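You operate a simulated robot arm through the tools that you are given. There is no shell and no other tool.

You run a simulated two-armed robot. Do the job below in one go: nothing can be reset, and whatever is moved stays where it is left.

Task
On the plywood bench, fold the cloth in half, so that its two short edges meet.

The check looks at the end state, three seconds after you hand in, the way a careful person would. Anything else that was tipped, shoved, dropped, spilled or broken makes it a failure. Flat cloth is picked up by pressing the open fingertips on it (5 to 10 N) and closing them slowly along it; thin cloth reads only 2 to 8 mm in the jaws.

Robot
Two 7-joint arms with four-finger grippers on one trunk, on a base that moves. Base frame: it is fixed to the floor where the robot stands at the start and does not move with it; the origin is under the middle of the robot, x ahead of it, y to its left, z up. Readings come in m, degrees, newtons and seconds.
The left shoulder is at the start at [0.039, 0.184, 1.13], the right one opposite. With the tool pointing down near the work surface each hand reaches from about 0.3 to 0.84 m from the robot's upright axis, wherever it stands, measured 20 degrees to its own side. Places, roughly: cloth [0.25, 2.25, 0.75]; plywood bench [-0.2, 2.7, 0.8]. Payload 3.67 kg a hand.
The TCP of each hand is the grasp point between the finger pads, 0.028 m short of the fingertips. In the tool frame z runs along the fingers and y along their closing line. The gripper opens to 0.112 m; its body begins 0.073 m behind the TCP.
Orientation is told as [roll, pitch, yaw] about the base's x, y, z axes, in that order, counted from this pose: with the fingers straight down and closing along the base's y, the tool's x points along the base's -x, its y along +y and its z along -z.

Tools
- The arms move only by the tool jog_arm. It takes "left_commands", "right_commands" or both (then of equal length, played together; a hand with none holds still); each is a list of rows, each a list of 7 numbers: the shift along the base's x, y, z in mm, then the turn, a rotation vector about the base's x, y, z in degrees, then the finger opening in mm, from 0 to 112. In form: [[x, y, z, wx, wy, wz, fingers], ...]. A call has 1 to 20 rows; each row is the pose to reach, as a shift and turn from the pose commanded when the call began. A row lasts 0.2 s, in which the tool goes at most 0.05 m and 8.6 degrees; a call with a longer step from one row to the next is refused whole, and so is a gripper value outside its range. Where a pose cannot be reached the arm comes as near as it can. A force on the tool above 40 N (or 10 N above the force at the start of the call, whichever is more), or a blocked arm, ends the call early, and 0.2 s more pass. The fingers move at their own pace (about 0.0724 m/s each) and stop on an object; they squeeze with about 44 N. The grip force told is the motor's: it shows also when the fingers shut on nothing. Time passes only in rows, and 0.2 s behind the last, so rows that repeat a pose let the fingers close. It gives the time, the measured TCP pose, the force on the tool (base axes), the opening and the grip force at its end, in the units of the frame above (readings bear some noise), with the torque about the TCP (base axes, N m) and any sound that the robot's microphone picked up.
- Cameras (640 x 400 px; columns grow to the right, rows downward): "scene" is now at [0.1087, -0.0009, 1.3827]; the picture's right is [-0.09, -1.00, 0.00], its down [-0.55, 0.05, -0.84] and it looks along [0.83, -0.08, -0.55] (base axes); focal length 251 px, centre (320, 200). "left" rides on the left gripper at [0.06, 0.018, -0.104] in its tool frame; the picture's right is [-0.29, 0.96, 0.00], its down [-0.80, -0.24, -0.55] and it looks along [-0.53, -0.16, 0.83] (tool axes); focal length 234 px, centre (320, 200). "right" rides on the right gripper at [0.06, -0.018, -0.104] in its tool frame; the picture's right is [0.29, 0.96, 0.00], its down [-0.80, 0.24, -0.55] and it looks along [-0.53, 0.16, 0.83] (tool axes); focal length 234 px, centre (320, 200). There is no depth. A picture from a camera that has moved, and an enlarged one, comes with that camera's place and axes in the base frame and with its lens. The place of the scene camera against the robot may be out by one fixed shift of up to 0.025 m in any direction.
- capture(camera): a new picture of that camera. No time passes.
- lift_body(by): moves the trunk up (or, below 0, down) by that many m; the arms and the scene camera ride with it, the base frame stays. It gives what a move gives, with no picture.
- roll_base(legs): drives the robot by 1 to 6 legs, each [ahead, left, turn to the left] in m, m and degrees, along the robot's own axes; the way and the turn of a leg run together, so that a leg with both is an arc; at most 1.5 m and 180 degrees a leg. The arms and the cameras ride along, it lands a little off, and it stops where it bumps. It gives what a move gives.
- pan_tilt(pan, tilt): turns the head with the scene camera to pan (to the left, within 86 degrees either way) and tilt (down, from -29 to 69), counted from straight ahead of the robot. It gives what a move gives.
- zoom(camera, box): a new picture of the part [left, top, right, bottom] of that camera's present view, enlarged. No time passes.
- close_job(): hands the job in; it is judged then, once.

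Nothing tells you exact positions but the pictures and the camera data. Unless the task says otherwise, let go and move clear before handing in.

The tools are called after "Emit:" as a command line: name --argument value ..., lists and objects as JSON in quotes. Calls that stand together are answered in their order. jog_arm: Moves the arms, as the interface text tells. Its arguments: {"type":"object","properties":{"left_commands":{"type":"array","items":{"type":"array","items":{"type":"number"}}},"right_commands":{"type":"array","items":{"type":"array","items":{"type":"number"}}}},"required":[]} The other tools are called the same way: lift_body (by) moves the trunk up or down; roll_base (legs) drives the base; pan_tilt (pan, tilt) turns the head that bears the scene camera; capture (camera) takes a picture; zoom (camera, box) takes an enlarged picture of a part of a camera's view; close_job () hands the job in.

At the start:

```text
time: 0.0
left_tool_pos: [0.5569, 0.1777, 0.9784]
left_tcp_rot: [-0.1, 0.0, -0.1]
left_wrist_force: [0.2, 0.3, -0.3]
left_ft_torque: [0.01, 0.02, 0.0]
left_grip_width: 0.112
left_gripper_force: 0.1
right_tool_pos: [0.5685, -0.2401, 1.0002]
right_tcp_rot: [-0.1, -0.1, 0.1]
right_wrist_force: [0.0, -0.4, -0.6]
right_ft_torque: [0.02, 0.02, 0.0]
right_grip_width: 0.1121
right_gripper_force: 0.2
trunk travel left (down, up): [-0.25, 0.264]
robot x, y, heading: [0.0009, 0.0018, 0.0]
head pan, tilt (commanded): [-5.1, 33.3]
```

scene: 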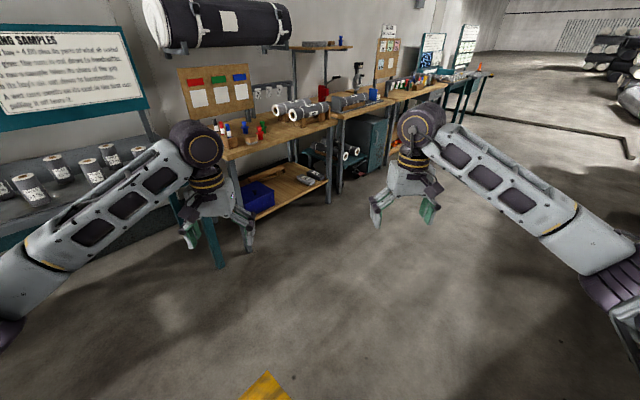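
right: 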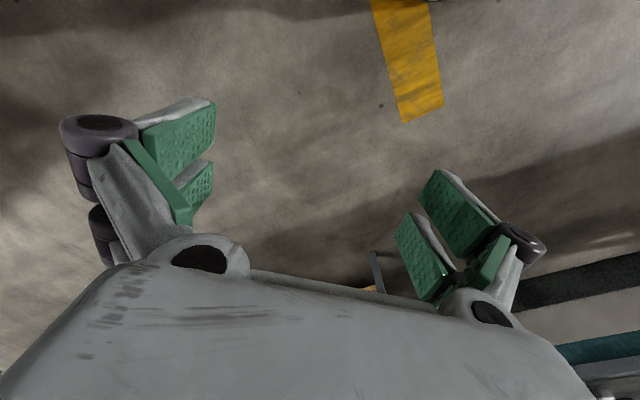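
left: 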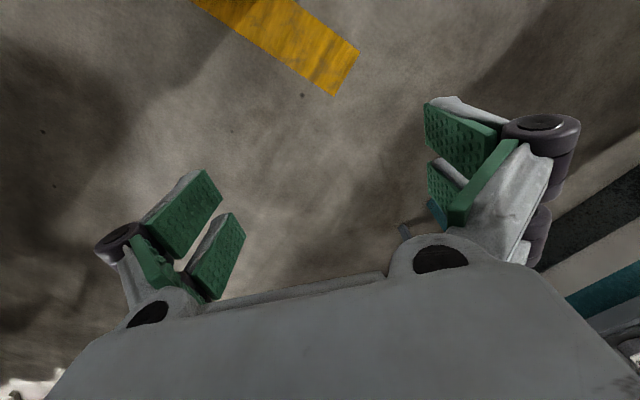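

The bench and cloth should lie to my left, around y = 2.25, out of the present view. I'll turn the head left to look at them before driving.

Emit:
pan_tilt --pan 80 --tilt 20

```text
time: 1.6
left_tool_pos: [0.5556, 0.1763, 0.9782]
left_tcp_rot: [0.0, 0.0, 0.1]
left_wrist_force: [-0.6, 0.5, -0.7]
left_ft_torque: [-0.03, 0.04, -0.01]
left_grip_width: 0.112
left_gripper_force: 0.0
right_tool_pos: [0.567, -0.2413, 0.9982]
right_tcp_rot: [0.0, 0.0, 0.1]
right_wrist_force: [0.0, -0.5, 0.6]
right_ft_torque: [0.03, 0.01, 0.02]
right_grip_width: 0.112
right_gripper_force: 0.0
trunk travel left (down, up): [-0.25, 0.264]
robot x, y, heading: [0.0018, 0.0006, 0.4]
head pan, tilt (commanded): [80.0, 20.0]
```

The head is turned left; now I take the picture of the bench area.

Emit:
capture --camera "scene"

```text
taken
camera scene: at [0.0364, 0.0987, 1.4036], right [0.98, -0.17, 0.0], down [-0.06, -0.34, -0.94], along [0.16, 0.92, -0.34], focal length 251 px, centre (320, 200)
```

scene: 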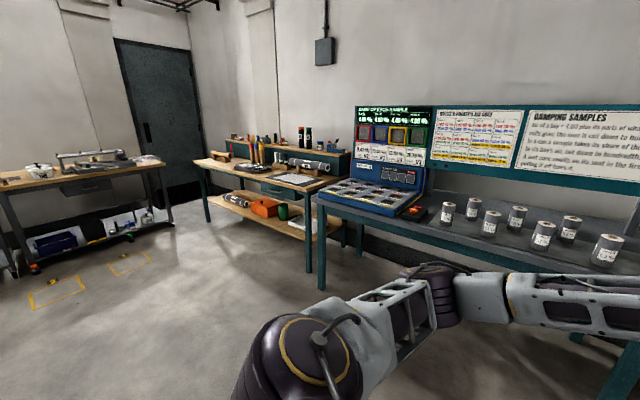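

I see a plywood-topped bench in the middle with a striped cloth near its right front corner. I'll zoom in on it.

Emit:
zoom --camera "scene" --box '[180, 110, 380, 235]'

Emit:
zoom --camera "scene" --box '[0, 120, 200, 320]'

```text
3.20 times, centred on (280, 172) of scene
camera zoom: at [0.0364, 0.0987, 1.4036], right [0.98, -0.17, 0.0], down [-0.06, -0.34, -0.94], along [0.16, 0.92, -0.34], focal length 802 px, centre (448, 288)
```

zoom: 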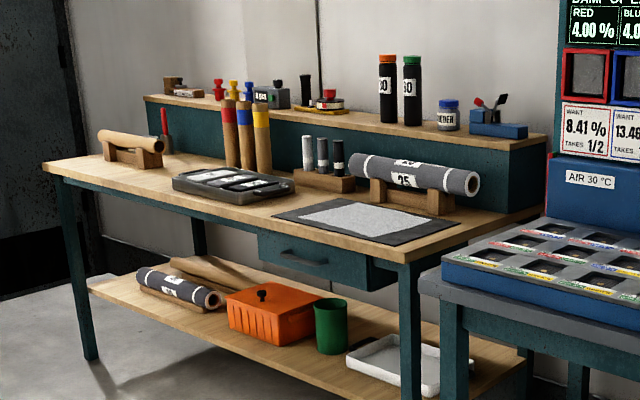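

```text
2.00 times, centred on (100, 220) of scene
camera zoom: at [0.0364, 0.0987, 1.4036], right [0.98, -0.17, 0.0], down [-0.06, -0.34, -0.94], along [0.16, 0.92, -0.34], focal length 501 px, centre (760, 160)
```

zoom: 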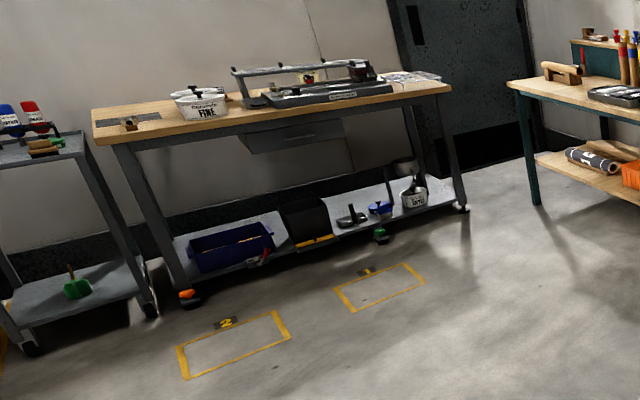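

The cloth is the pale rectangle lying on a dark sheet near the right front corner of the plywood bench; the bench seems rotated about 45° to my frame. I'll turn to face it and slide left, staying well clear, then look again.

Emit:
roll_base --legs '[[0, 0, 44], [0, 1.4, 0]]'

Emit:
pan_tilt --pan 0 --tilt 25

Emit:
capture --camera "scene"

```text
time: 11.0
left_tool_pos: [-0.7065, 1.5155, 0.9781]
left_tcp_rot: [0.1, 0.0, 44.6]
left_wrist_force: [-0.1, 0.3, -0.4]
left_ft_torque: [0.0, -0.05, -0.01]
left_grip_width: 0.112
left_gripper_force: 0.0
right_tool_pos: [-0.4054, 1.2258, 0.9979]
right_tcp_rot: [0.1, 0.1, 44.5]
right_wrist_force: [-0.6, -0.2, 0.8]
right_ft_torque: [0.03, 0.0, 0.04]
right_grip_width: 0.112
right_gripper_force: 0.0
trunk travel left (down, up): [-0.25, 0.264]
robot x, y, heading: [-0.9824, 0.9998, 44.7]
head pan, tilt (commanded): [80.0, 20.0]
```

```text
time: 12.6
left_tool_pos: [-0.7059, 1.5159, 0.978]
left_tcp_rot: [0.1, -0.1, 44.5]
left_wrist_force: [0.0, -0.3, -1.0]
left_ft_torque: [-0.01, -0.03, -0.02]
left_grip_width: 0.1122
left_gripper_force: 0.1
right_tool_pos: [-0.4054, 1.2264, 0.9973]
right_tcp_rot: [0.1, 0.0, 44.5]
right_wrist_force: [0.9, -0.1, 1.5]
right_ft_torque: [0.01, 0.03, 0.01]
right_grip_width: 0.1118
right_gripper_force: 0.0
trunk travel left (down, up): [-0.25, 0.264]
robot x, y, heading: [-0.9764, 0.9961, 44.5]
head pan, tilt (commanded): [0.0, 25.0]
```

```text
taken
camera scene: at [-0.9004, 1.0824, 1.3952], right [0.7, -0.71, 0.0], down [-0.3, -0.3, -0.91], along [0.65, 0.64, -0.42], focal length 251 px, centre (320, 200)
```

scene: 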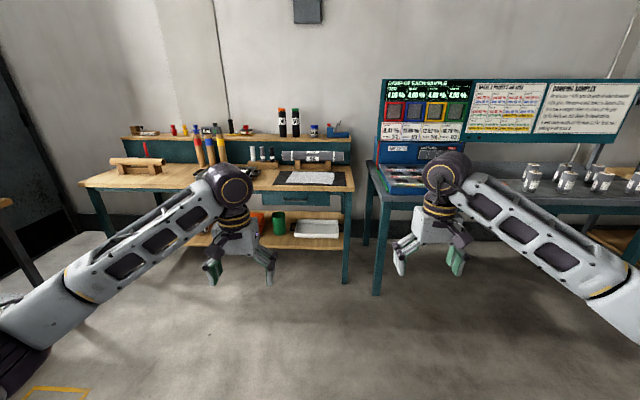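

The bench now faces me almost squarely, with the cloth at its right end on a dark mat. I'll zoom in to measure it.

Emit:
zoom --camera "scene" --box '[240, 130, 368, 210]'

Emit:
zoom --camera "scene" --box '[70, 100, 390, 300]'

```text
5.00 times, centred on (304, 170) of scene
camera zoom: at [-0.9004, 1.0824, 1.3952], right [0.7, -0.71, 0.0], down [-0.3, -0.3, -0.91], along [0.65, 0.64, -0.42], focal length 1253 px, centre (400, 350)
```

zoom: 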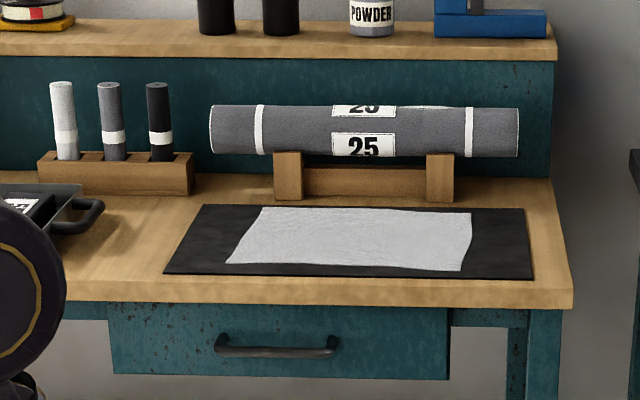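

```text
2.00 times, centred on (230, 200) of scene
camera zoom: at [-0.9004, 1.0824, 1.3952], right [0.7, -0.71, 0.0], down [-0.3, -0.3, -0.91], along [0.65, 0.64, -0.42], focal length 501 px, centre (500, 200)
```

zoom: 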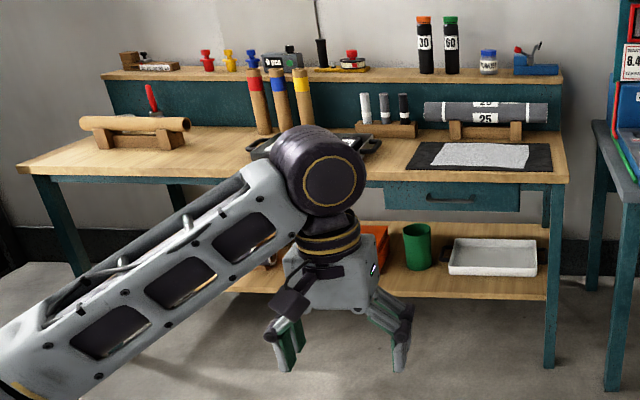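

The cloth is about 0.31 m wide (left-right) by 0.25 m deep, lying on a dark mat, with a roll on a stand close behind it and a tray to its left. Before going closer I'll look down at my own base to learn how near the bench I may stand.

Emit:
pan_tilt --pan 0 --tilt 69

Emit:
capture --camera "scene"

```text
time: 13.7
left_tool_pos: [-0.7063, 1.5156, 0.9779]
left_tcp_rot: [0.1, 0.0, 44.5]
left_wrist_force: [0.1, 1.1, 0.1]
left_ft_torque: [-0.01, 0.0, 0.01]
left_grip_width: 0.1122
left_gripper_force: 0.1
right_tool_pos: [-0.4052, 1.2262, 0.9972]
right_tcp_rot: [0.0, 0.0, 44.5]
right_wrist_force: [-0.5, 0.5, 0.0]
right_ft_torque: [0.01, 0.0, -0.02]
right_grip_width: 0.1122
right_gripper_force: 0.0
trunk travel left (down, up): [-0.25, 0.264]
robot x, y, heading: [-0.9823, 0.9996, 44.8]
head pan, tilt (commanded): [0.0, 68.8]
```

```text
taken
camera scene: at [-0.9261, 1.057, 1.3359], right [0.7, -0.71, 0.0], down [-0.66, -0.65, -0.36], along [0.26, 0.25, -0.93], focal length 251 px, centre (320, 200)
```

scene: 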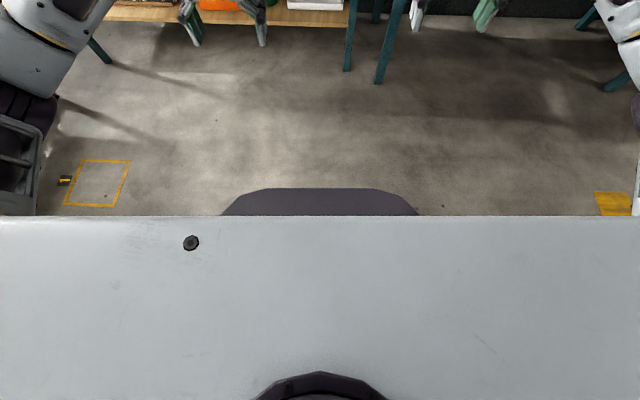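

I see a dark chamfered base part below the shoulder plate, but its depth is unclear. I'll raise the trunk and look again to triangulate it.

Emit:
lift_body --by 0.2

Emit:
capture --camera "scene"

```text
time: 15.8
left_tool_pos: [-0.7057, 1.5148, 1.1782]
left_tcp_rot: [0.1, 0.1, 44.5]
left_wrist_force: [-0.2, -0.1, 0.2]
left_ft_torque: [-0.03, -0.01, 0.01]
left_grip_width: 0.1122
left_gripper_force: 0.0
right_tool_pos: [-0.4055, 1.2262, 1.197]
right_tcp_rot: [0.2, 0.0, 44.5]
right_wrist_force: [-0.6, -0.3, -0.6]
right_ft_torque: [-0.02, 0.01, 0.01]
right_grip_width: 0.112
right_gripper_force: 0.1
trunk travel left (down, up): [-0.45, 0.064]
robot x, y, heading: [-0.9814, 1.0002, 44.6]
head pan, tilt (commanded): [0.0, 68.8]
```

```text
taken
camera scene: at [-0.926, 1.057, 1.5359], right [0.7, -0.71, 0.0], down [-0.66, -0.65, -0.36], along [0.26, 0.25, -0.93], focal length 251 px, centre (320, 200)
```

scene: 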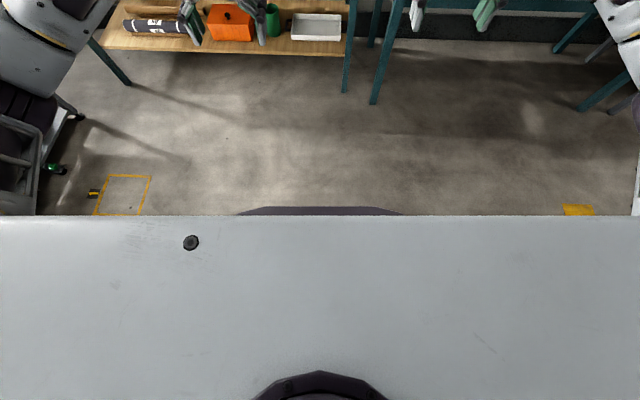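

The base front lies about 0.45 m ahead of my axis at about 0.5 m height, so I must stay roughly half a metre from the bench edge. I'll drive ahead 0.95 m and slightly left, keeping the trunk raised, then look at the cloth from close up.

Emit:
roll_base --legs '[[0.95, 0.1, 0]]'

Emit:
pan_tilt --pan 0 --tilt 50

Emit:
capture --camera "scene"

```text
time: 20.9
left_tool_pos: [-0.0918, 2.2356, 1.1782]
left_tcp_rot: [0.1, 0.0, 43.6]
left_wrist_force: [0.6, 0.2, -0.1]
left_ft_torque: [-0.01, 0.02, -0.01]
left_grip_width: 0.1121
left_gripper_force: 0.1
right_tool_pos: [0.2053, 1.9415, 1.1982]
right_tcp_rot: [0.1, 0.0, 43.6]
right_wrist_force: [0.5, 0.2, -0.6]
right_ft_torque: [0.0, -0.04, 0.0]
right_grip_width: 0.1117
right_gripper_force: 0.0
trunk travel left (down, up): [-0.45, 0.064]
robot x, y, heading: [-0.3764, 1.7237, 43.7]
head pan, tilt (commanded): [0.0, 68.8]
```

```text
time: 21.7
left_tool_pos: [-0.0921, 2.2361, 1.1774]
left_tcp_rot: [0.1, 0.0, 43.6]
left_wrist_force: [0.1, -0.4, 0.0]
left_ft_torque: [-0.01, -0.03, 0.02]
left_grip_width: 0.112
left_gripper_force: 0.0
right_tool_pos: [0.2054, 1.9416, 1.1981]
right_tcp_rot: [0.1, -0.1, 43.6]
right_wrist_force: [-0.1, -0.6, -0.2]
right_ft_torque: [0.04, 0.01, 0.02]
right_grip_width: 0.1119
right_gripper_force: 0.0
trunk travel left (down, up): [-0.45, 0.064]
robot x, y, heading: [-0.3727, 1.7228, 43.7]
head pan, tilt (commanded): [0.0, 50.0]
```

```text
taken
camera scene: at [-0.3029, 1.7957, 1.5577], right [0.69, -0.72, 0.0], down [-0.56, -0.53, -0.64], along [0.46, 0.44, -0.77], focal length 251 px, centre (320, 200)
```

scene: 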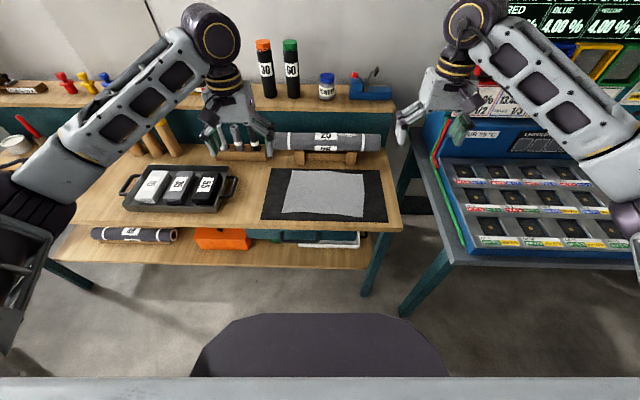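

The cloth, mat, tray and roll are clearly visible now. I'll zoom for exact corners and also lower the trunk and re-look, to triangulate both the cloth height and my own base's extent.

Emit:
zoom --camera "scene" --box '[240, 120, 416, 230]'

Emit:
zoom --camera "scene" --box '[180, 290, 460, 400]'

Emit:
lift_body --by -0.2

Emit:
capture --camera "scene"

Emit:
zoom --camera "scene" --box '[240, 100, 416, 210]'

Emit:
zoom --camera "scene" --box '[180, 290, 460, 400]'

```text
3.64 times, centred on (328, 175) of scene
camera zoom: at [-0.3029, 1.7957, 1.5577], right [0.69, -0.72, 0.0], down [-0.56, -0.53, -0.64], along [0.46, 0.44, -0.77], focal length 911 px, centre (291, 291)
```

zoom: 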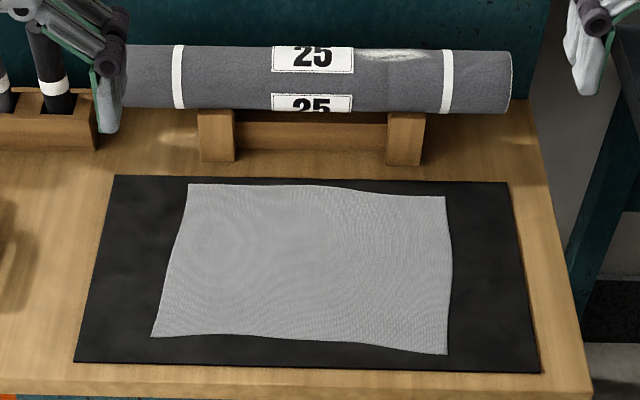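

```text
2.29 times, centred on (320, 345) of scene
camera zoom: at [-0.3029, 1.7957, 1.5577], right [0.69, -0.72, 0.0], down [-0.56, -0.53, -0.64], along [0.46, 0.44, -0.77], focal length 573 px, centre (320, -131)
```

zoom: 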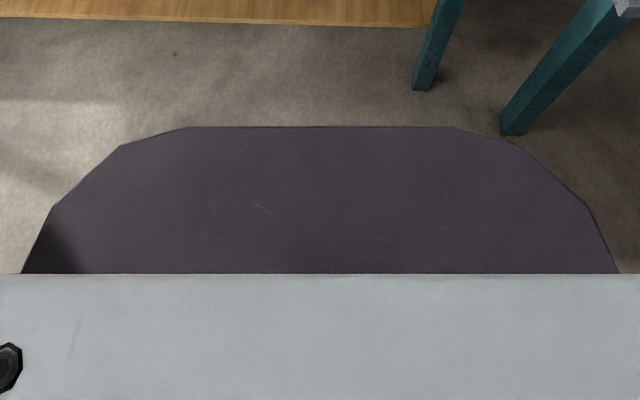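

```text
time: 23.9
left_tool_pos: [-0.0921, 2.2362, 0.977]
left_tcp_rot: [0.1, 0.0, 43.6]
left_wrist_force: [-0.1, -0.2, 0.3]
left_ft_torque: [0.0, 0.0, 0.0]
left_grip_width: 0.112
left_gripper_force: 0.1
right_tool_pos: [0.2058, 1.9412, 0.9979]
right_tcp_rot: [0.0, 0.0, 43.6]
right_wrist_force: [0.4, -0.4, -0.3]
right_ft_torque: [0.01, 0.0, -0.01]
right_grip_width: 0.1119
right_gripper_force: 0.1
trunk travel left (down, up): [-0.25, 0.264]
robot x, y, heading: [-0.3722, 1.7236, 43.5]
head pan, tilt (commanded): [0.0, 50.0]
```

```text
taken
camera scene: at [-0.3032, 1.7954, 1.3578], right [0.69, -0.72, 0.0], down [-0.55, -0.53, -0.64], along [0.47, 0.44, -0.77], focal length 251 px, centre (320, 200)
```

scene: 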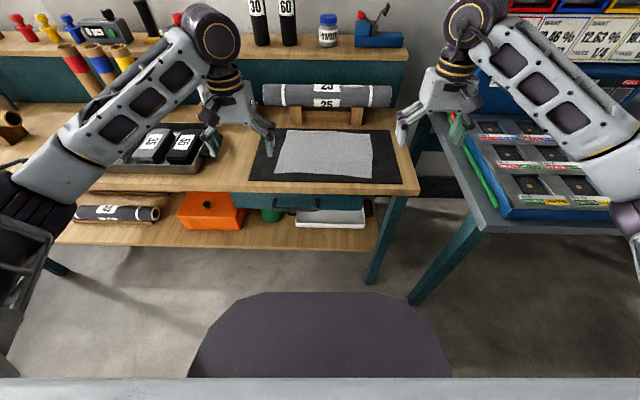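

```text
3.64 times, centred on (328, 155) of scene
camera zoom: at [-0.3032, 1.7954, 1.3578], right [0.69, -0.72, 0.0], down [-0.55, -0.53, -0.64], along [0.47, 0.44, -0.77], focal length 911 px, centre (291, 364)
```

zoom: 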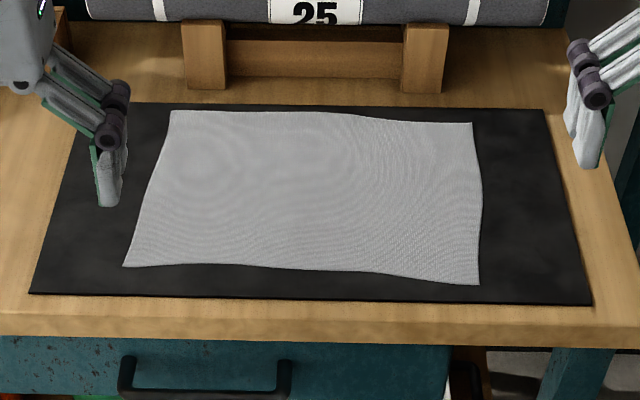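

```text
2.29 times, centred on (320, 345) of scene
camera zoom: at [-0.3032, 1.7954, 1.3578], right [0.69, -0.72, 0.0], down [-0.55, -0.53, -0.64], along [0.47, 0.44, -0.77], focal length 573 px, centre (320, -131)
```

zoom: 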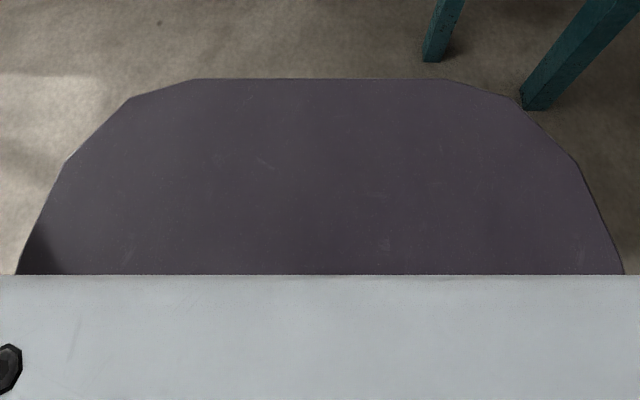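

The dark shape seems to be a torso part that moves with the trunk, so my actual base extent is still hidden. I'll tilt the left hand back about 40° so its camera looks down toward my base front and the bench legs.

Emit:
jog_arm --left_commands '[[0, 0, 0, -5.5, 5.8, 0, 112], [0, 0, 0, -11, 11.6, 0, 112], [0, 0, 0, -16.5, 17.4, 0, 112], [0, 0, 0, -22, 23.2, 0, 112], [0, 0, 0, -27.6, 29, 0, 112], [0, 0, 0, -27.6, 29, 0, 112]]'

Emit:
capture --camera "left"

```text
time: 25.3
left_tool_pos: [-0.0918, 2.2368, 0.979]
left_tcp_rot: [-0.1, 40.0, 43.5]
left_wrist_force: [-0.4, 0.7, 0.1]
left_ft_torque: [-0.04, -0.01, 0.04]
left_grip_width: 0.1121
left_gripper_force: 0.1
right_tool_pos: [0.2041, 1.9415, 0.9974]
right_tcp_rot: [0.1, -0.1, 43.6]
right_wrist_force: [0.2, 0.6, 0.1]
right_ft_torque: [-0.01, -0.01, 0.02]
right_grip_width: 0.1121
right_gripper_force: 0.0
trunk travel left (down, up): [-0.25, 0.264]
robot x, y, heading: [-0.3739, 1.7274, 43.7]
head pan, tilt (commanded): [0.0, 50.0]
```

```text
taken
camera left: at [-0.0888, 2.2641, 1.0972], right [-0.5, 0.85, -0.18], down [0.87, 0.49, -0.09], along [0.02, -0.2, -0.98], focal length 234 px, centre (320, 200)
```

left: 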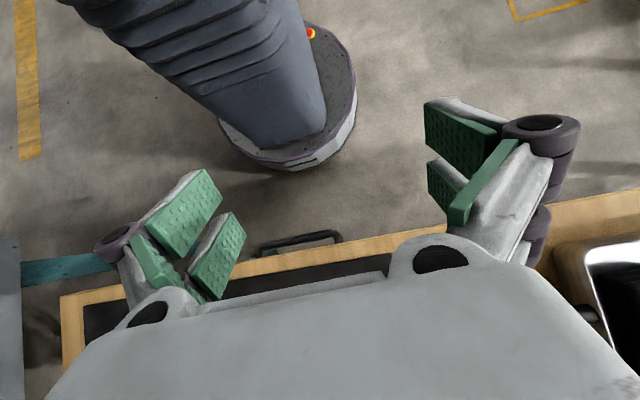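

The left camera shows my base is a round disc of about 0.30 m radius, and the bench edge is about 0.60 m from my axis; stereo puts the cloth (≈0.297 × 0.225 m) at z ≈ 0.825, centre near (0.18, 2.23), with the bench normal at heading 42°. I'll straighten the left hand, then move closer, turning to a heading of about 20° so both hands can take the left short edge side by side.

Emit:
jog_arm --left_commands '[[0, 0, 0, 5.5, -5.8, 0, 112], [0, 0, 0, 11, -11.6, 0, 112], [0, 0, 0, 16.5, -17.4, 0, 112], [0, 0, 0, 22, -23.2, 0, 112], [0, 0, 0, 27.6, -29, 0, 112]]'

Emit:
lift_body --by 0.1

Emit:
roll_base --legs '[[0, 0.14, 0], [0.19, 0, 0], [0, 0, -23.5]]'

Emit:
capture --camera "scene"

```text
time: 26.5
left_tool_pos: [-0.0911, 2.2364, 0.979]
left_tcp_rot: [0.2, -0.1, 43.8]
left_wrist_force: [0.9, 1.2, -0.5]
left_ft_torque: [0.0, -0.02, 0.02]
left_grip_width: 0.1119
left_gripper_force: 0.1
right_tool_pos: [0.2047, 1.9411, 0.9993]
right_tcp_rot: [0.1, 0.0, 43.6]
right_wrist_force: [0.2, 0.7, 0.6]
right_ft_torque: [0.0, 0.06, 0.0]
right_grip_width: 0.112
right_gripper_force: 0.1
trunk travel left (down, up): [-0.25, 0.264]
robot x, y, heading: [-0.3725, 1.7214, 43.7]
head pan, tilt (commanded): [0.0, 50.0]
```

```text
time: 27.8
left_tool_pos: [-0.0919, 2.2373, 1.0761]
left_tcp_rot: [0.1, 0.0, 43.7]
left_wrist_force: [0.3, 0.0, -0.3]
left_ft_torque: [-0.01, 0.02, -0.04]
left_grip_width: 0.1121
left_gripper_force: 0.0
right_tool_pos: [0.2052, 1.9414, 1.0968]
right_tcp_rot: [0.1, 0.0, 43.5]
right_wrist_force: [0.1, 0.1, 0.1]
right_ft_torque: [-0.01, -0.04, -0.01]
right_grip_width: 0.1121
right_gripper_force: 0.0
trunk travel left (down, up): [-0.35, 0.164]
robot x, y, heading: [-0.3759, 1.7247, 43.6]
head pan, tilt (commanded): [0.0, 50.0]
```

```text
time: 31.7
left_tool_pos: [0.1278, 2.3197, 1.0763]
left_tcp_rot: [0.1, 0.0, 20.4]
left_wrist_force: [0.5, 0.3, -0.3]
left_ft_torque: [0.03, 0.0, -0.03]
left_grip_width: 0.1119
left_gripper_force: 0.1
right_tool_pos: [0.2841, 1.9309, 1.0971]
right_tcp_rot: [0.1, 0.0, 20.3]
right_wrist_force: [-0.6, 0.2, -0.2]
right_ft_torque: [0.02, -0.03, 0.0]
right_grip_width: 0.1118
right_gripper_force: 0.0
trunk travel left (down, up): [-0.35, 0.164]
robot x, y, heading: [-0.3344, 1.9611, 20.5]
head pan, tilt (commanded): [0.0, 50.0]
```

```text
taken
camera scene: at [-0.2416, 1.9986, 1.4567], right [0.35, -0.94, 0.0], down [-0.72, -0.27, -0.64], along [0.6, 0.22, -0.77], focal length 251 px, centre (320, 200)
```

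scene: 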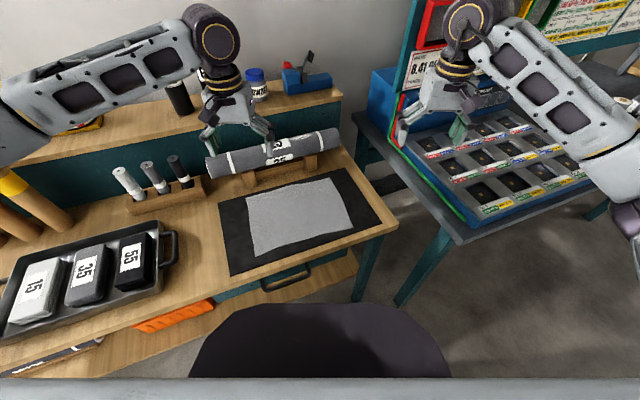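

I'm now about 0.4 m from the bench with heading 20.5°, and the cloth lies directly ahead. I'll zoom in for its corners from here, then lower the trunk.

Emit:
zoom --camera "scene" --box '[200, 150, 392, 270]'

Emit:
capture --camera "left"

Emit:
capture --camera "right"

```text
3.33 times, centred on (296, 210) of scene
camera zoom: at [-0.2416, 1.9986, 1.4567], right [0.35, -0.94, 0.0], down [-0.72, -0.27, -0.64], along [0.6, 0.22, -0.77], focal length 835 px, centre (400, 167)
```

zoom: 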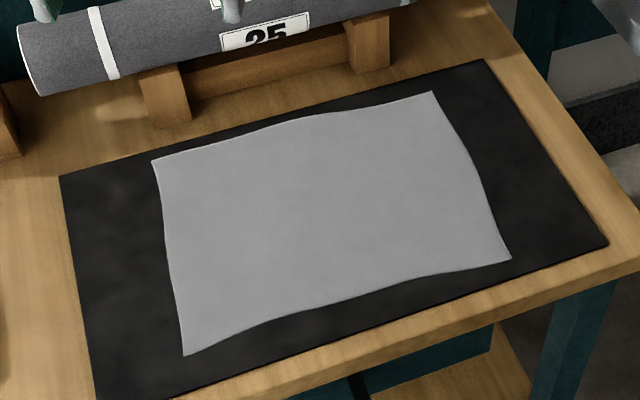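

```text
taken
camera left: at [0.0658, 2.315, 1.1811], right [-0.06, 1.0, 0.0], down [0.83, 0.05, 0.55], along [0.55, 0.04, -0.83], focal length 234 px, centre (320, 200)
```

left: 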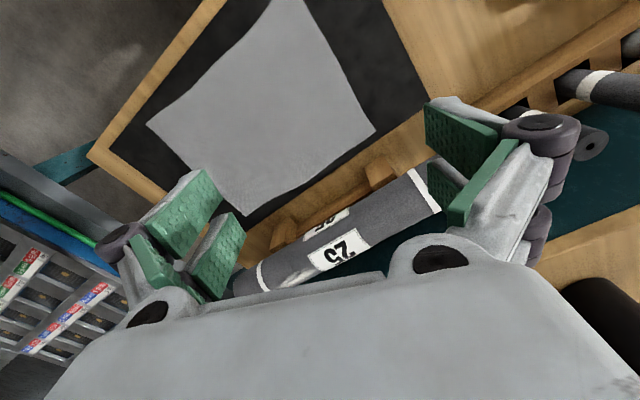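

```text
taken
camera right: at [0.2345, 1.8931, 1.2006], right [-0.6, 0.8, 0.0], down [0.66, 0.5, 0.55], along [0.44, 0.33, -0.83], focal length 234 px, centre (320, 200)
```

right: 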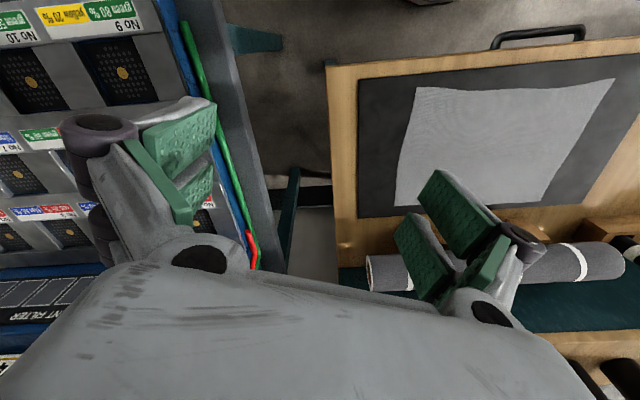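

Combining both hand cameras, the cloth lies at z ≈ 0.808 with centre (0.181, 2.230), its long axis heading −51.6°, and the roll starts about 5 cm behind the far edge. I'll bring both hands above the left short edge (left hand at the far end, right hand at the near end), staying high for now.

Emit:
jog_arm --left_commands '[[7, 9, 0, 0, 0, 3, 90], [15, 19, 0, 0, 0, 6, 80], [22, 28, 0, 0, 0, 9, 70], [29, 37, 0, 0, 0, 12, 60], [36, 46, 0, 0, 0, 15, 50], [43.6, 55.5, 0, 0, 0, 18, 40], [43.6, 55.5, 0, 0, 0, 18, 30], [43.6, 55.5, 0, 0, 0, 18, 30], [43.6, 55.5, 0, 0, 0, 18, 30], [43.6, 55.5, 0, 0, 0, 18, 30], [43.6, 55.5, 0, 0, 0, 18, 30], [43.6, 55.5, 0, 0, 0, 18, 30]]' --right_commands '[[-20, 28, 0, 0, 0, 1.5, 90], [-40, 57, 0, 0, 0, 3, 80], [-61, 85, 0, 0, 0, 4.5, 70], [-81, 114, 0, 0, 0, 6, 60], [-101, 142, 0, 0, 0, 7.5, 50], [-121, 171, 0, 0, 0, 9, 40], [-142, 199, 0, 0, 0, 10.5, 30], [-162, 227, 0, 0, 0, 12, 30], [-182, 256, 0, 0, 0, 13.5, 30], [-202, 284, 0, 0, 0, 15, 30], [-222, 312, 0, 0, 0, 16.5, 30], [-242.7, 341.1, 0, 0, 0, 18.1, 30]]'

Emit:
capture --camera "scene"

Emit:
capture --camera "left"

Emit:
capture --camera "right"

```text
time: 34.3
left_tool_pos: [0.1717, 2.3752, 1.0771]
left_tcp_rot: [-0.1, 0.0, 38.4]
left_wrist_force: [-0.2, 0.1, 0.5]
left_ft_torque: [0.01, 0.0, 0.0]
left_grip_width: 0.0299
left_gripper_force: 0.0
right_tool_pos: [0.0391, 2.2744, 1.0975]
right_tcp_rot: [-0.1, 0.0, 38.4]
right_wrist_force: [-0.1, 0.7, 0.5]
right_ft_torque: [-0.02, -0.01, -0.01]
right_grip_width: 0.0301
right_gripper_force: 0.0
trunk travel left (down, up): [-0.35, 0.164]
robot x, y, heading: [-0.3301, 1.963, 20.4]
head pan, tilt (commanded): [0.0, 50.0]
```

```text
taken
camera scene: at [-0.243, 2.0004, 1.4567], right [0.35, -0.94, 0.0], down [-0.72, -0.27, -0.64], along [0.6, 0.22, -0.77], focal length 251 px, centre (320, 200)
```

scene: 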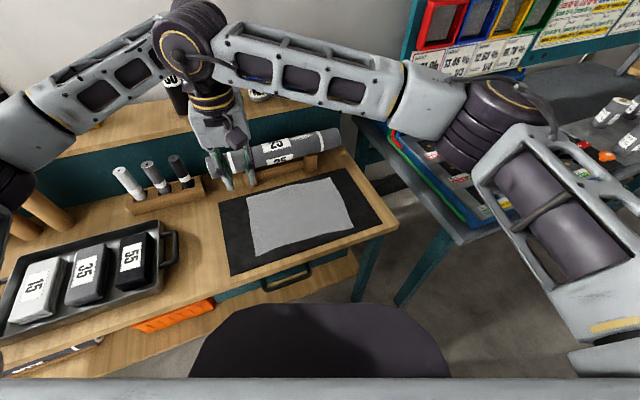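

```text
taken
camera left: at [0.1127, 2.3521, 1.1815], right [-0.37, 0.93, 0.0], down [0.77, 0.31, 0.55], along [0.51, 0.2, -0.83], focal length 234 px, centre (320, 200)
```

left: 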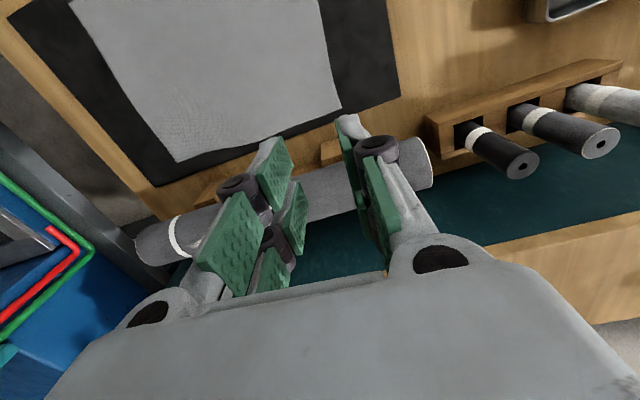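

```text
taken
camera right: at [0.0045, 2.2225, 1.2018], right [-0.82, 0.57, 0.0], down [0.48, 0.68, 0.55], along [0.32, 0.45, -0.83], focal length 234 px, centre (320, 200)
```

right: 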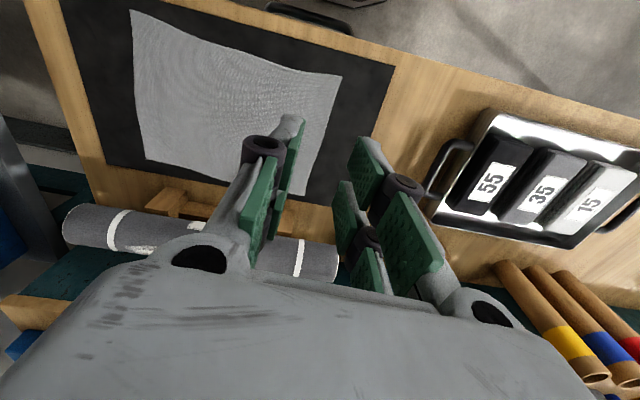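

Both hands are over the left edge, fingers at 30 mm, with good spacing between the arms. I'll lower both to about 4 cm above the cloth and check the alignment in the hand cameras.

Emit:
jog_arm --left_commands '[[0, 0, -25, 0, 0, 0, 30], [0, 0, -50, 0, 0, 0, 30], [0, 0, -75, 0, 0, 0, 30], [0, 0, -100, 0, 0, 0, 30], [0, 0, -125, 0, 0, 0, 30], [0, 0, -150, 0, 0, 0, 30], [0, 0, -175, 0, 0, 0, 30], [0, 0, -200, 0, 0, 0, 30], [0, 0, -200, 0, 0, 0, 30]]' --right_commands '[[0, 0, -25, 0, 0, 0, 30], [0, 0, -50, 0, 0, 0, 30], [0, 0, -80, 0, 0, 0, 30], [0, 0, -110, 0, 0, 0, 30], [0, 0, -140, 0, 0, 0, 30], [0, 0, -170, 0, 0, 0, 30], [0, 0, -195, 0, 0, 0, 30], [0, 0, -220, 0, 0, 0, 30], [0, 0, -220, 0, 0, 0, 30]]'

Emit:
capture --camera "left"

Emit:
capture --camera "right"

Emit:
capture --camera "scene"

```text
time: 36.3
left_tool_pos: [0.1705, 2.3745, 0.8757]
left_tcp_rot: [0.1, 0.1, 38.3]
left_wrist_force: [-0.4, -0.2, 0.2]
left_ft_torque: [-0.02, 0.01, -0.02]
left_grip_width: 0.0298
left_gripper_force: 0.0
right_tool_pos: [0.0406, 2.2717, 0.8769]
right_tcp_rot: [0.0, -0.1, 38.4]
right_wrist_force: [-0.2, -0.7, -0.5]
right_ft_torque: [0.02, -0.03, 0.01]
right_grip_width: 0.03
right_gripper_force: 0.1
trunk travel left (down, up): [-0.35, 0.164]
robot x, y, heading: [-0.3317, 1.9612, 20.1]
head pan, tilt (commanded): [0.0, 50.0]
```

```text
taken
camera left: at [0.113, 2.3507, 0.9816], right [-0.37, 0.93, 0.0], down [0.77, 0.31, 0.55], along [0.51, 0.21, -0.83], focal length 234 px, centre (320, 200)
```

left: 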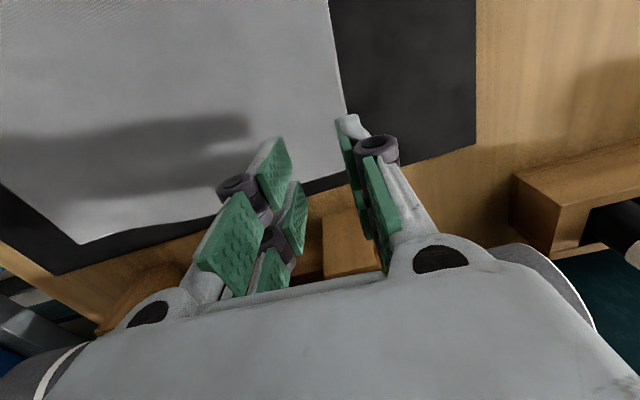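

```text
taken
camera right: at [0.006, 2.2198, 0.9808], right [-0.82, 0.57, 0.0], down [0.48, 0.68, 0.55], along [0.32, 0.46, -0.83], focal length 234 px, centre (320, 200)
```

right: 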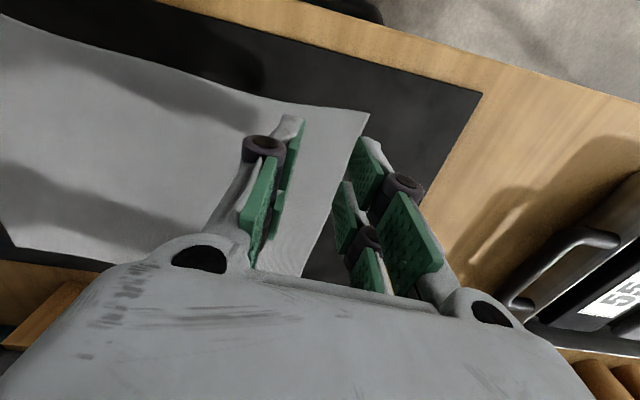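

```text
taken
camera scene: at [-0.2422, 1.9984, 1.4568], right [0.35, -0.94, 0.0], down [-0.72, -0.27, -0.64], along [0.6, 0.22, -0.77], focal length 251 px, centre (320, 200)
```

scene: 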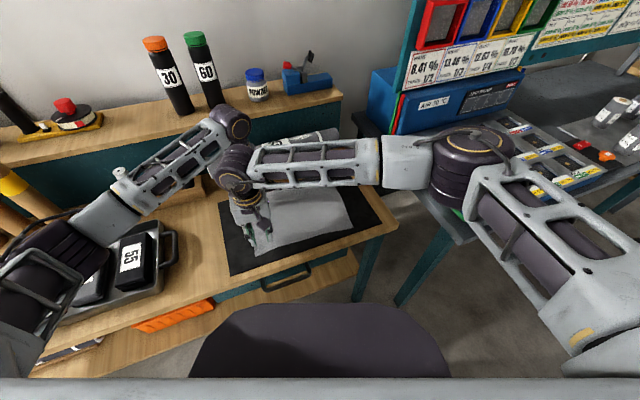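

The left edge is at R ≈ −0.145 in the cloth frame, and both hands sit about 2.5 cm inside it. I'll shift both 5 mm further onto the cloth, set the opening to 26 mm, and lower to just above contact.

Emit:
jog_arm --left_commands '[[3.1, -3.9, 0, 0, 0, 0, 26], [3.1, -3.9, -15, 0, 0, 0, 26], [3.1, -3.9, -27, 0, 0, 0, 26], [3.1, -3.9, -34, 0, 0, 0, 26], [3.1, -3.9, -34, 0, 0, 0, 26]]' --right_commands '[[3.1, -3.9, 0, 0, 0, 0, 26], [3.1, -3.9, -15, 0, 0, 0, 26], [3.1, -3.9, -27, 0, 0, 0, 26], [3.1, -3.9, -35, 0, 0, 0, 26], [3.1, -3.9, -35, 0, 0, 0, 26]]'

Emit:
capture --camera "left"

Emit:
capture --camera "right"

```text
time: 37.5
left_tool_pos: [0.1739, 2.3716, 0.843]
left_tcp_rot: [0.1, 0.0, 38.3]
left_wrist_force: [0.1, -0.2, 0.1]
left_ft_torque: [0.04, 0.03, -0.02]
left_grip_width: 0.0262
left_gripper_force: 0.0
right_tool_pos: [0.0435, 2.2668, 0.8414]
right_tcp_rot: [0.1, 0.0, 38.5]
right_wrist_force: [-0.3, -0.1, 0.4]
right_ft_torque: [-0.02, 0.03, 0.01]
right_grip_width: 0.0259
right_gripper_force: 0.0
trunk travel left (down, up): [-0.35, 0.164]
robot x, y, heading: [-0.3344, 1.9612, 20.3]
head pan, tilt (commanded): [0.0, 50.0]
```

```text
taken
camera left: at [0.1162, 2.3481, 0.9467], right [-0.37, 0.93, 0.0], down [0.78, 0.31, 0.55], along [0.51, 0.2, -0.83], focal length 234 px, centre (320, 200)
```

left: 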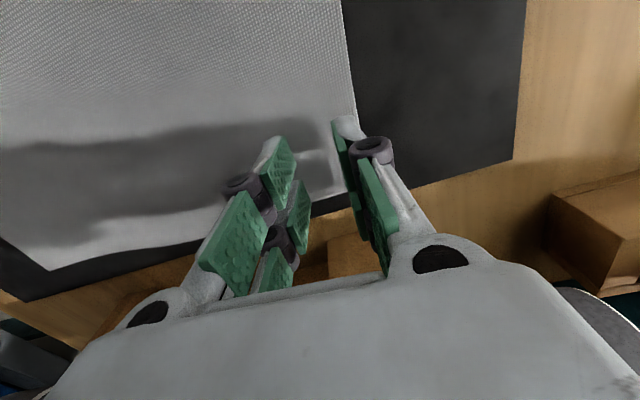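

```text
taken
camera right: at [0.0092, 2.2161, 0.9459], right [-0.82, 0.57, 0.0], down [0.48, 0.68, 0.55], along [0.32, 0.46, -0.83], focal length 234 px, centre (320, 200)
```

right: 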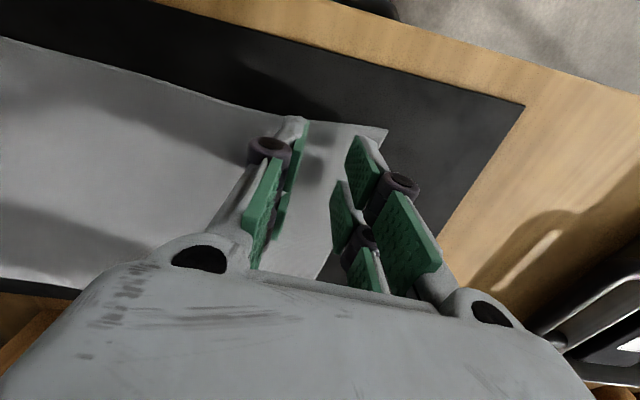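

Tips are about 6 mm above the cloth and the outer fingers sit right at the edge. I'll shift another 5 mm inward and lower in small steps until I feel contact.

Emit:
jog_arm --left_commands '[[3.1, -3.9, 0, 0, 0, 0, 26], [3.1, -3.9, -3, 0, 0, 0, 26], [3.1, -3.9, -6, 0, 0, 0, 26], [3.1, -3.9, -6, 0, 0, 0, 26]]' --right_commands '[[2.5, -3.1, 0, 0, 0, 0, 26], [2.5, -3.1, -3, 0, 0, 0, 26], [2.5, -3.1, -6, 0, 0, 0, 26], [2.5, -3.1, -6, 0, 0, 0, 26]]'

```text
time: 38.5
left_tool_pos: [0.177, 2.3667, 0.8371]
left_tcp_rot: [0.0, 0.0, 38.3]
left_wrist_force: [-0.3, -0.1, 0.1]
left_ft_torque: [-0.01, -0.02, -0.01]
left_grip_width: 0.0259
left_gripper_force: 0.1
right_tool_pos: [0.0465, 2.2653, 0.8359]
right_tcp_rot: [0.2, 0.0, 38.5]
right_wrist_force: [-0.3, -0.9, 0.4]
right_ft_torque: [-0.03, 0.01, 0.06]
right_grip_width: 0.0258
right_gripper_force: 0.1
trunk travel left (down, up): [-0.35, 0.164]
robot x, y, heading: [-0.3385, 1.9628, 20.5]
head pan, tilt (commanded): [0.0, 50.0]
```

No contact yet at tip z ≈ 0.809. I'll go down a few more millimetres in small steps.

Emit:
jog_arm --left_commands '[[0, 0, -1, 0, 0, 0, 26], [0, 0, -2, 0, 0, 0, 26], [0, 0, -3, 0, 0, 0, 26], [0, 0, -3, 0, 0, 0, 26]]' --right_commands '[[0, 0, -1, 0, 0, 0, 26], [0, 0, -2, 0, 0, 0, 26], [0, 0, -3, 0, 0, 0, 26], [0, 0, -3, 0, 0, 0, 26]]'

```text
time: 39.5
left_tool_pos: [0.1766, 2.3665, 0.8337]
left_tcp_rot: [0.1, -0.1, 38.3]
left_wrist_force: [0.1, -0.1, 0.1]
left_ft_torque: [0.01, 0.01, 0.0]
left_grip_width: 0.0261
left_gripper_force: 0.1
right_tool_pos: [0.0456, 2.2664, 0.8322]
right_tcp_rot: [0.0, 0.0, 38.4]
right_wrist_force: [-0.7, 1.0, -1.0]
right_ft_torque: [-0.01, -0.02, -0.03]
right_grip_width: 0.026
right_gripper_force: 0.0
trunk travel left (down, up): [-0.35, 0.164]
robot x, y, heading: [-0.3309, 1.9625, 20.5]
head pan, tilt (commanded): [0.0, 50.0]
```

Emit:
jog_arm --left_commands '[[0, 0, -1, 0, 0, 0, 26], [0, 0, -2, 0, 0, 0, 26], [0, 0, -3, 0, 0, 0, 26], [0, 0, -3, 0, 0, 0, 26]]' --right_commands '[[0, 0, -1, 0, 0, 0, 26], [0, 0, -2, 0, 0, 0, 26], [0, 0, -3, 0, 0, 0, 26], [0, 0, -3, 0, 0, 0, 26]]'

```text
time: 40.5
left_tool_pos: [0.1763, 2.3668, 0.8323]
left_tcp_rot: [0.1, -0.1, 38.3]
left_wrist_force: [0.7, 0.6, 1.5]
left_ft_torque: [0.0, -0.08, 0.0]
left_grip_width: 0.026
left_gripper_force: 0.0
right_tool_pos: [0.0467, 2.2649, 0.8316]
right_tcp_rot: [0.1, -0.3, 38.3]
right_wrist_force: [4.4, 0.4, 28.1]
right_ft_torque: [-0.37, 0.04, 0.09]
right_grip_width: 0.0266
right_gripper_force: 0.6
trunk travel left (down, up): [-0.35, 0.164]
robot x, y, heading: [-0.3344, 1.9625, 20.2]
head pan, tilt (commanded): [0.0, 50.0]
```

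Contact: the right hand already presses 28 N (stiff, about 10 N/mm), the left only just touches. I'll ease the right up and the left down slightly to get 5–10 N on each.

Emit:
jog_arm --left_commands '[[0, 0, -0.5, 0, 0, 0, 26], [0, 0, -0.5, 0, 0, 0, 26]]' --right_commands '[[0, 0, 1, 0, 0, 0, 26], [0, 0, 1.8, 0, 0, 0, 26]]'

```text
time: 41.1
left_tool_pos: [0.1762, 2.3648, 0.8298]
left_tcp_rot: [0.1, -0.1, 38.3]
left_wrist_force: [-2.6, -2.3, 11.2]
left_ft_torque: [-0.07, -0.02, 0.02]
left_grip_width: 0.026
left_gripper_force: 0.0
right_tool_pos: [0.0467, 2.2649, 0.8316]
right_tcp_rot: [0.1, -0.2, 38.3]
right_wrist_force: [8.0, 5.6, 15.6]
right_ft_torque: [-0.03, -0.1, 0.09]
right_grip_width: 0.0261
right_gripper_force: 0.1
trunk travel left (down, up): [-0.35, 0.164]
robot x, y, heading: [-0.3329, 1.9653, 20.4]
head pan, tilt (commanded): [0.0, 50.0]
```

Emit:
jog_arm --left_commands '[[0, 0, 0.2, 0, 0, 0, 26], [0, 0, 0.2, 0, 0, 0, 26]]' --right_commands '[[0, 0, 0.7, 0, 0, 0, 26], [0, 0, 0.7, 0, 0, 0, 26]]'

```text
time: 41.7
left_tool_pos: [0.177, 2.3666, 0.8323]
left_tcp_rot: [0.1, -0.1, 38.3]
left_wrist_force: [-2.1, -2.5, 11.8]
left_ft_torque: [0.0, -0.06, 0.03]
left_grip_width: 0.026
left_gripper_force: 0.1
right_tool_pos: [0.0443, 2.2641, 0.8326]
right_tcp_rot: [0.0, 0.1, 38.4]
right_wrist_force: [4.2, 2.7, 6.8]
right_ft_torque: [-0.01, -0.1, 0.02]
right_grip_width: 0.0258
right_gripper_force: 0.1
trunk travel left (down, up): [-0.35, 0.164]
robot x, y, heading: [-0.3332, 1.9609, 20.2]
head pan, tilt (commanded): [0.0, 50.0]
```

Left 12 N, right 7 N. I'll ease the left a touch and start closing both slowly to 12 mm, then check forces.

Emit:
jog_arm --left_commands '[[0, 0, 0.4, 0, 0, 0, 26], [0, 0, 0.4, 0, 0, 0, 24], [0, 0, 0.4, 0, 0, 0, 22], [0, 0, 0.4, 0, 0, 0, 20], [0, 0, 0.4, 0, 0, 0, 18], [0, 0, 0.4, 0, 0, 0, 16], [0, 0, 0.4, 0, 0, 0, 14], [0, 0, 0.4, 0, 0, 0, 12]]' --right_commands '[[0, 0, 0, 0, 0, 0, 26], [0, 0, 0, 0, 0, 0, 24], [0, 0, 0, 0, 0, 0, 22], [0, 0, 0, 0, 0, 0, 20], [0, 0, 0, 0, 0, 0, 18], [0, 0, 0, 0, 0, 0, 16], [0, 0, 0, 0, 0, 0, 14], [0, 0, 0, 0, 0, 0, 12]]'

Emit:
capture --camera "left"

Emit:
capture --camera "right"

```text
time: 43.5
left_tool_pos: [0.1764, 2.3663, 0.8311]
left_tcp_rot: [0.1, 0.1, 38.3]
left_wrist_force: [-0.9, -2.4, 8.4]
left_ft_torque: [0.02, -0.09, -0.05]
left_grip_width: 0.011
left_gripper_force: 0.0
right_tool_pos: [0.0454, 2.2646, 0.8336]
right_tcp_rot: [0.2, -0.1, 38.4]
right_wrist_force: [-0.6, -0.6, 1.1]
right_ft_torque: [-0.01, 0.02, 0.01]
right_grip_width: 0.012
right_gripper_force: 0.1
trunk travel left (down, up): [-0.35, 0.164]
robot x, y, heading: [-0.3355, 1.9633, 20.3]
head pan, tilt (commanded): [0.0, 50.0]
```

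```text
taken
camera left: at [0.1189, 2.3429, 0.9354], right [-0.37, 0.93, 0.0], down [0.77, 0.31, 0.55], along [0.51, 0.21, -0.83], focal length 234 px, centre (320, 200)
```

left: 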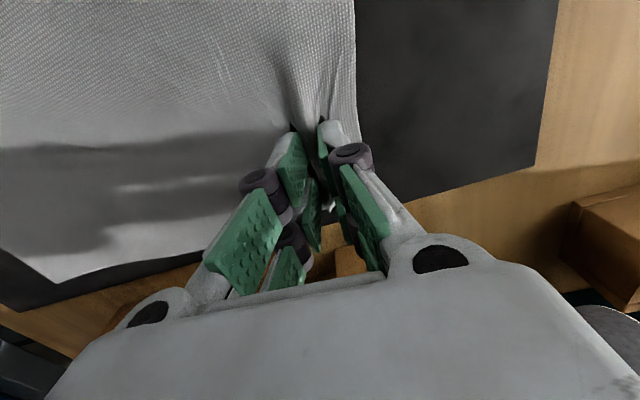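

```text
taken
camera right: at [0.0105, 2.2129, 0.9362], right [-0.82, 0.57, 0.0], down [0.48, 0.68, 0.56], along [0.32, 0.46, -0.83], focal length 234 px, centre (320, 200)
```

right: 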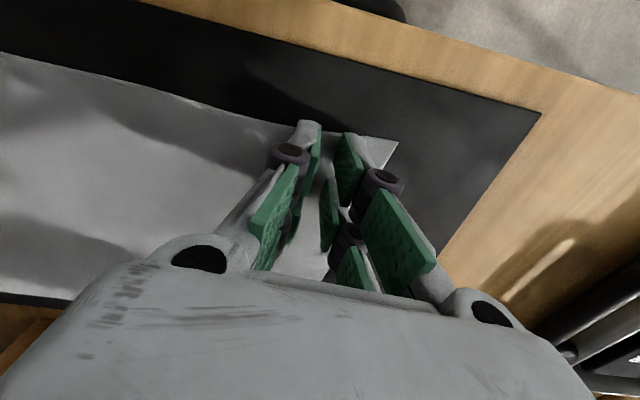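

The left hand has gathered a neat ridge of cloth, but the right slid with only 1 N. I'll finish closing the left, then redo the right with firmer pressure.

Emit:
jog_arm --left_commands '[[0, 0, 0, 0, 0, 0, 10], [0, 0, 0, 0, 0, 0, 8], [0, 0, 0, 0, 0, 0, 6], [0, 0, 0, 0, 0, 0, 4], [0, 0, 0, 0, 0, 0, 2], [0, 0, 0, 0, 0, 0, 0], [0, 0, 0, 0, 0, 0, 0], [0, 0, 0, 0, 0, 0, 0]]'

Emit:
capture --camera "left"

```text
time: 45.3
left_tool_pos: [0.1769, 2.367, 0.8306]
left_tcp_rot: [0.2, 0.1, 38.3]
left_wrist_force: [-0.9, -0.2, 0.9]
left_ft_torque: [-0.01, 0.02, -0.01]
left_grip_width: 0.0019
left_gripper_force: 36.1
right_tool_pos: [0.0454, 2.2639, 0.8316]
right_tcp_rot: [0.1, 0.0, 38.4]
right_wrist_force: [-0.7, -0.4, 0.0]
right_ft_torque: [-0.02, 0.01, 0.0]
right_grip_width: 0.0123
right_gripper_force: 0.1
trunk travel left (down, up): [-0.35, 0.164]
robot x, y, heading: [-0.3354, 1.9613, 20.1]
head pan, tilt (commanded): [0.0, 50.0]
```

```text
taken
camera left: at [0.1193, 2.3433, 0.935], right [-0.37, 0.93, 0.0], down [0.78, 0.31, 0.55], along [0.51, 0.21, -0.83], focal length 234 px, centre (320, 200)
```

left: 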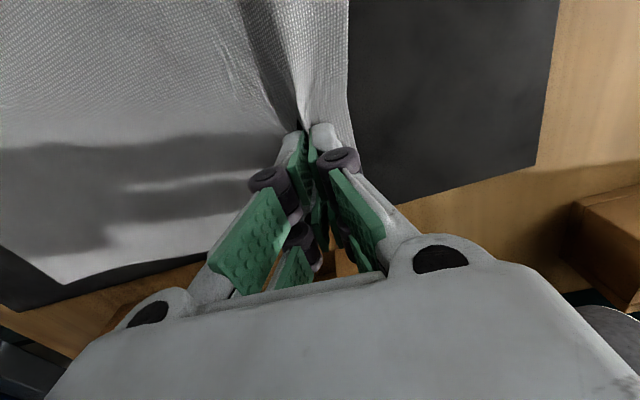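

Emit:
zoom --camera "left" --box '[220, 60, 400, 280]'

Emit:
zoom --camera "right" --box '[230, 80, 440, 300]'

```text
1.82 times, centred on (310, 170) of left
camera zoom: at [0.1193, 2.3433, 0.935], right [-0.37, 0.93, 0.0], down [0.78, 0.31, 0.55], along [0.51, 0.21, -0.83], focal length 426 px, centre (338, 254)
```

zoom: 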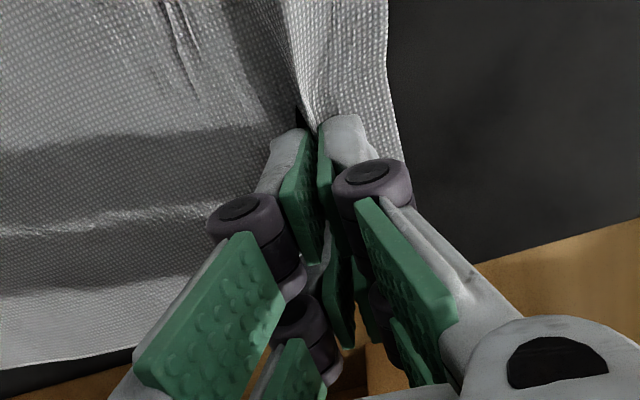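

```text
1.82 times, centred on (335, 190) of right
camera zoom: at [0.0108, 2.2134, 0.9359], right [-0.82, 0.57, 0.0], down [0.48, 0.68, 0.55], along [0.32, 0.46, -0.83], focal length 426 px, centre (293, 218)
```

zoom: 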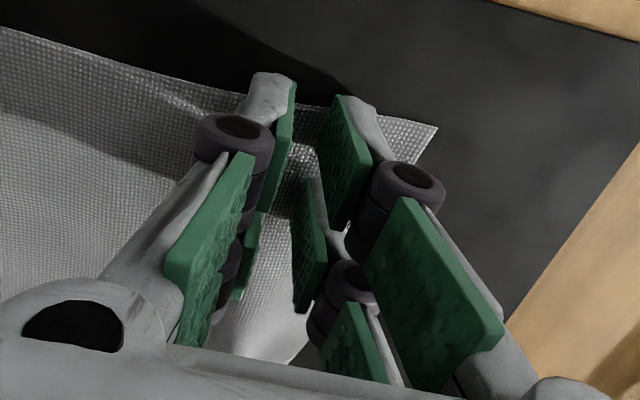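

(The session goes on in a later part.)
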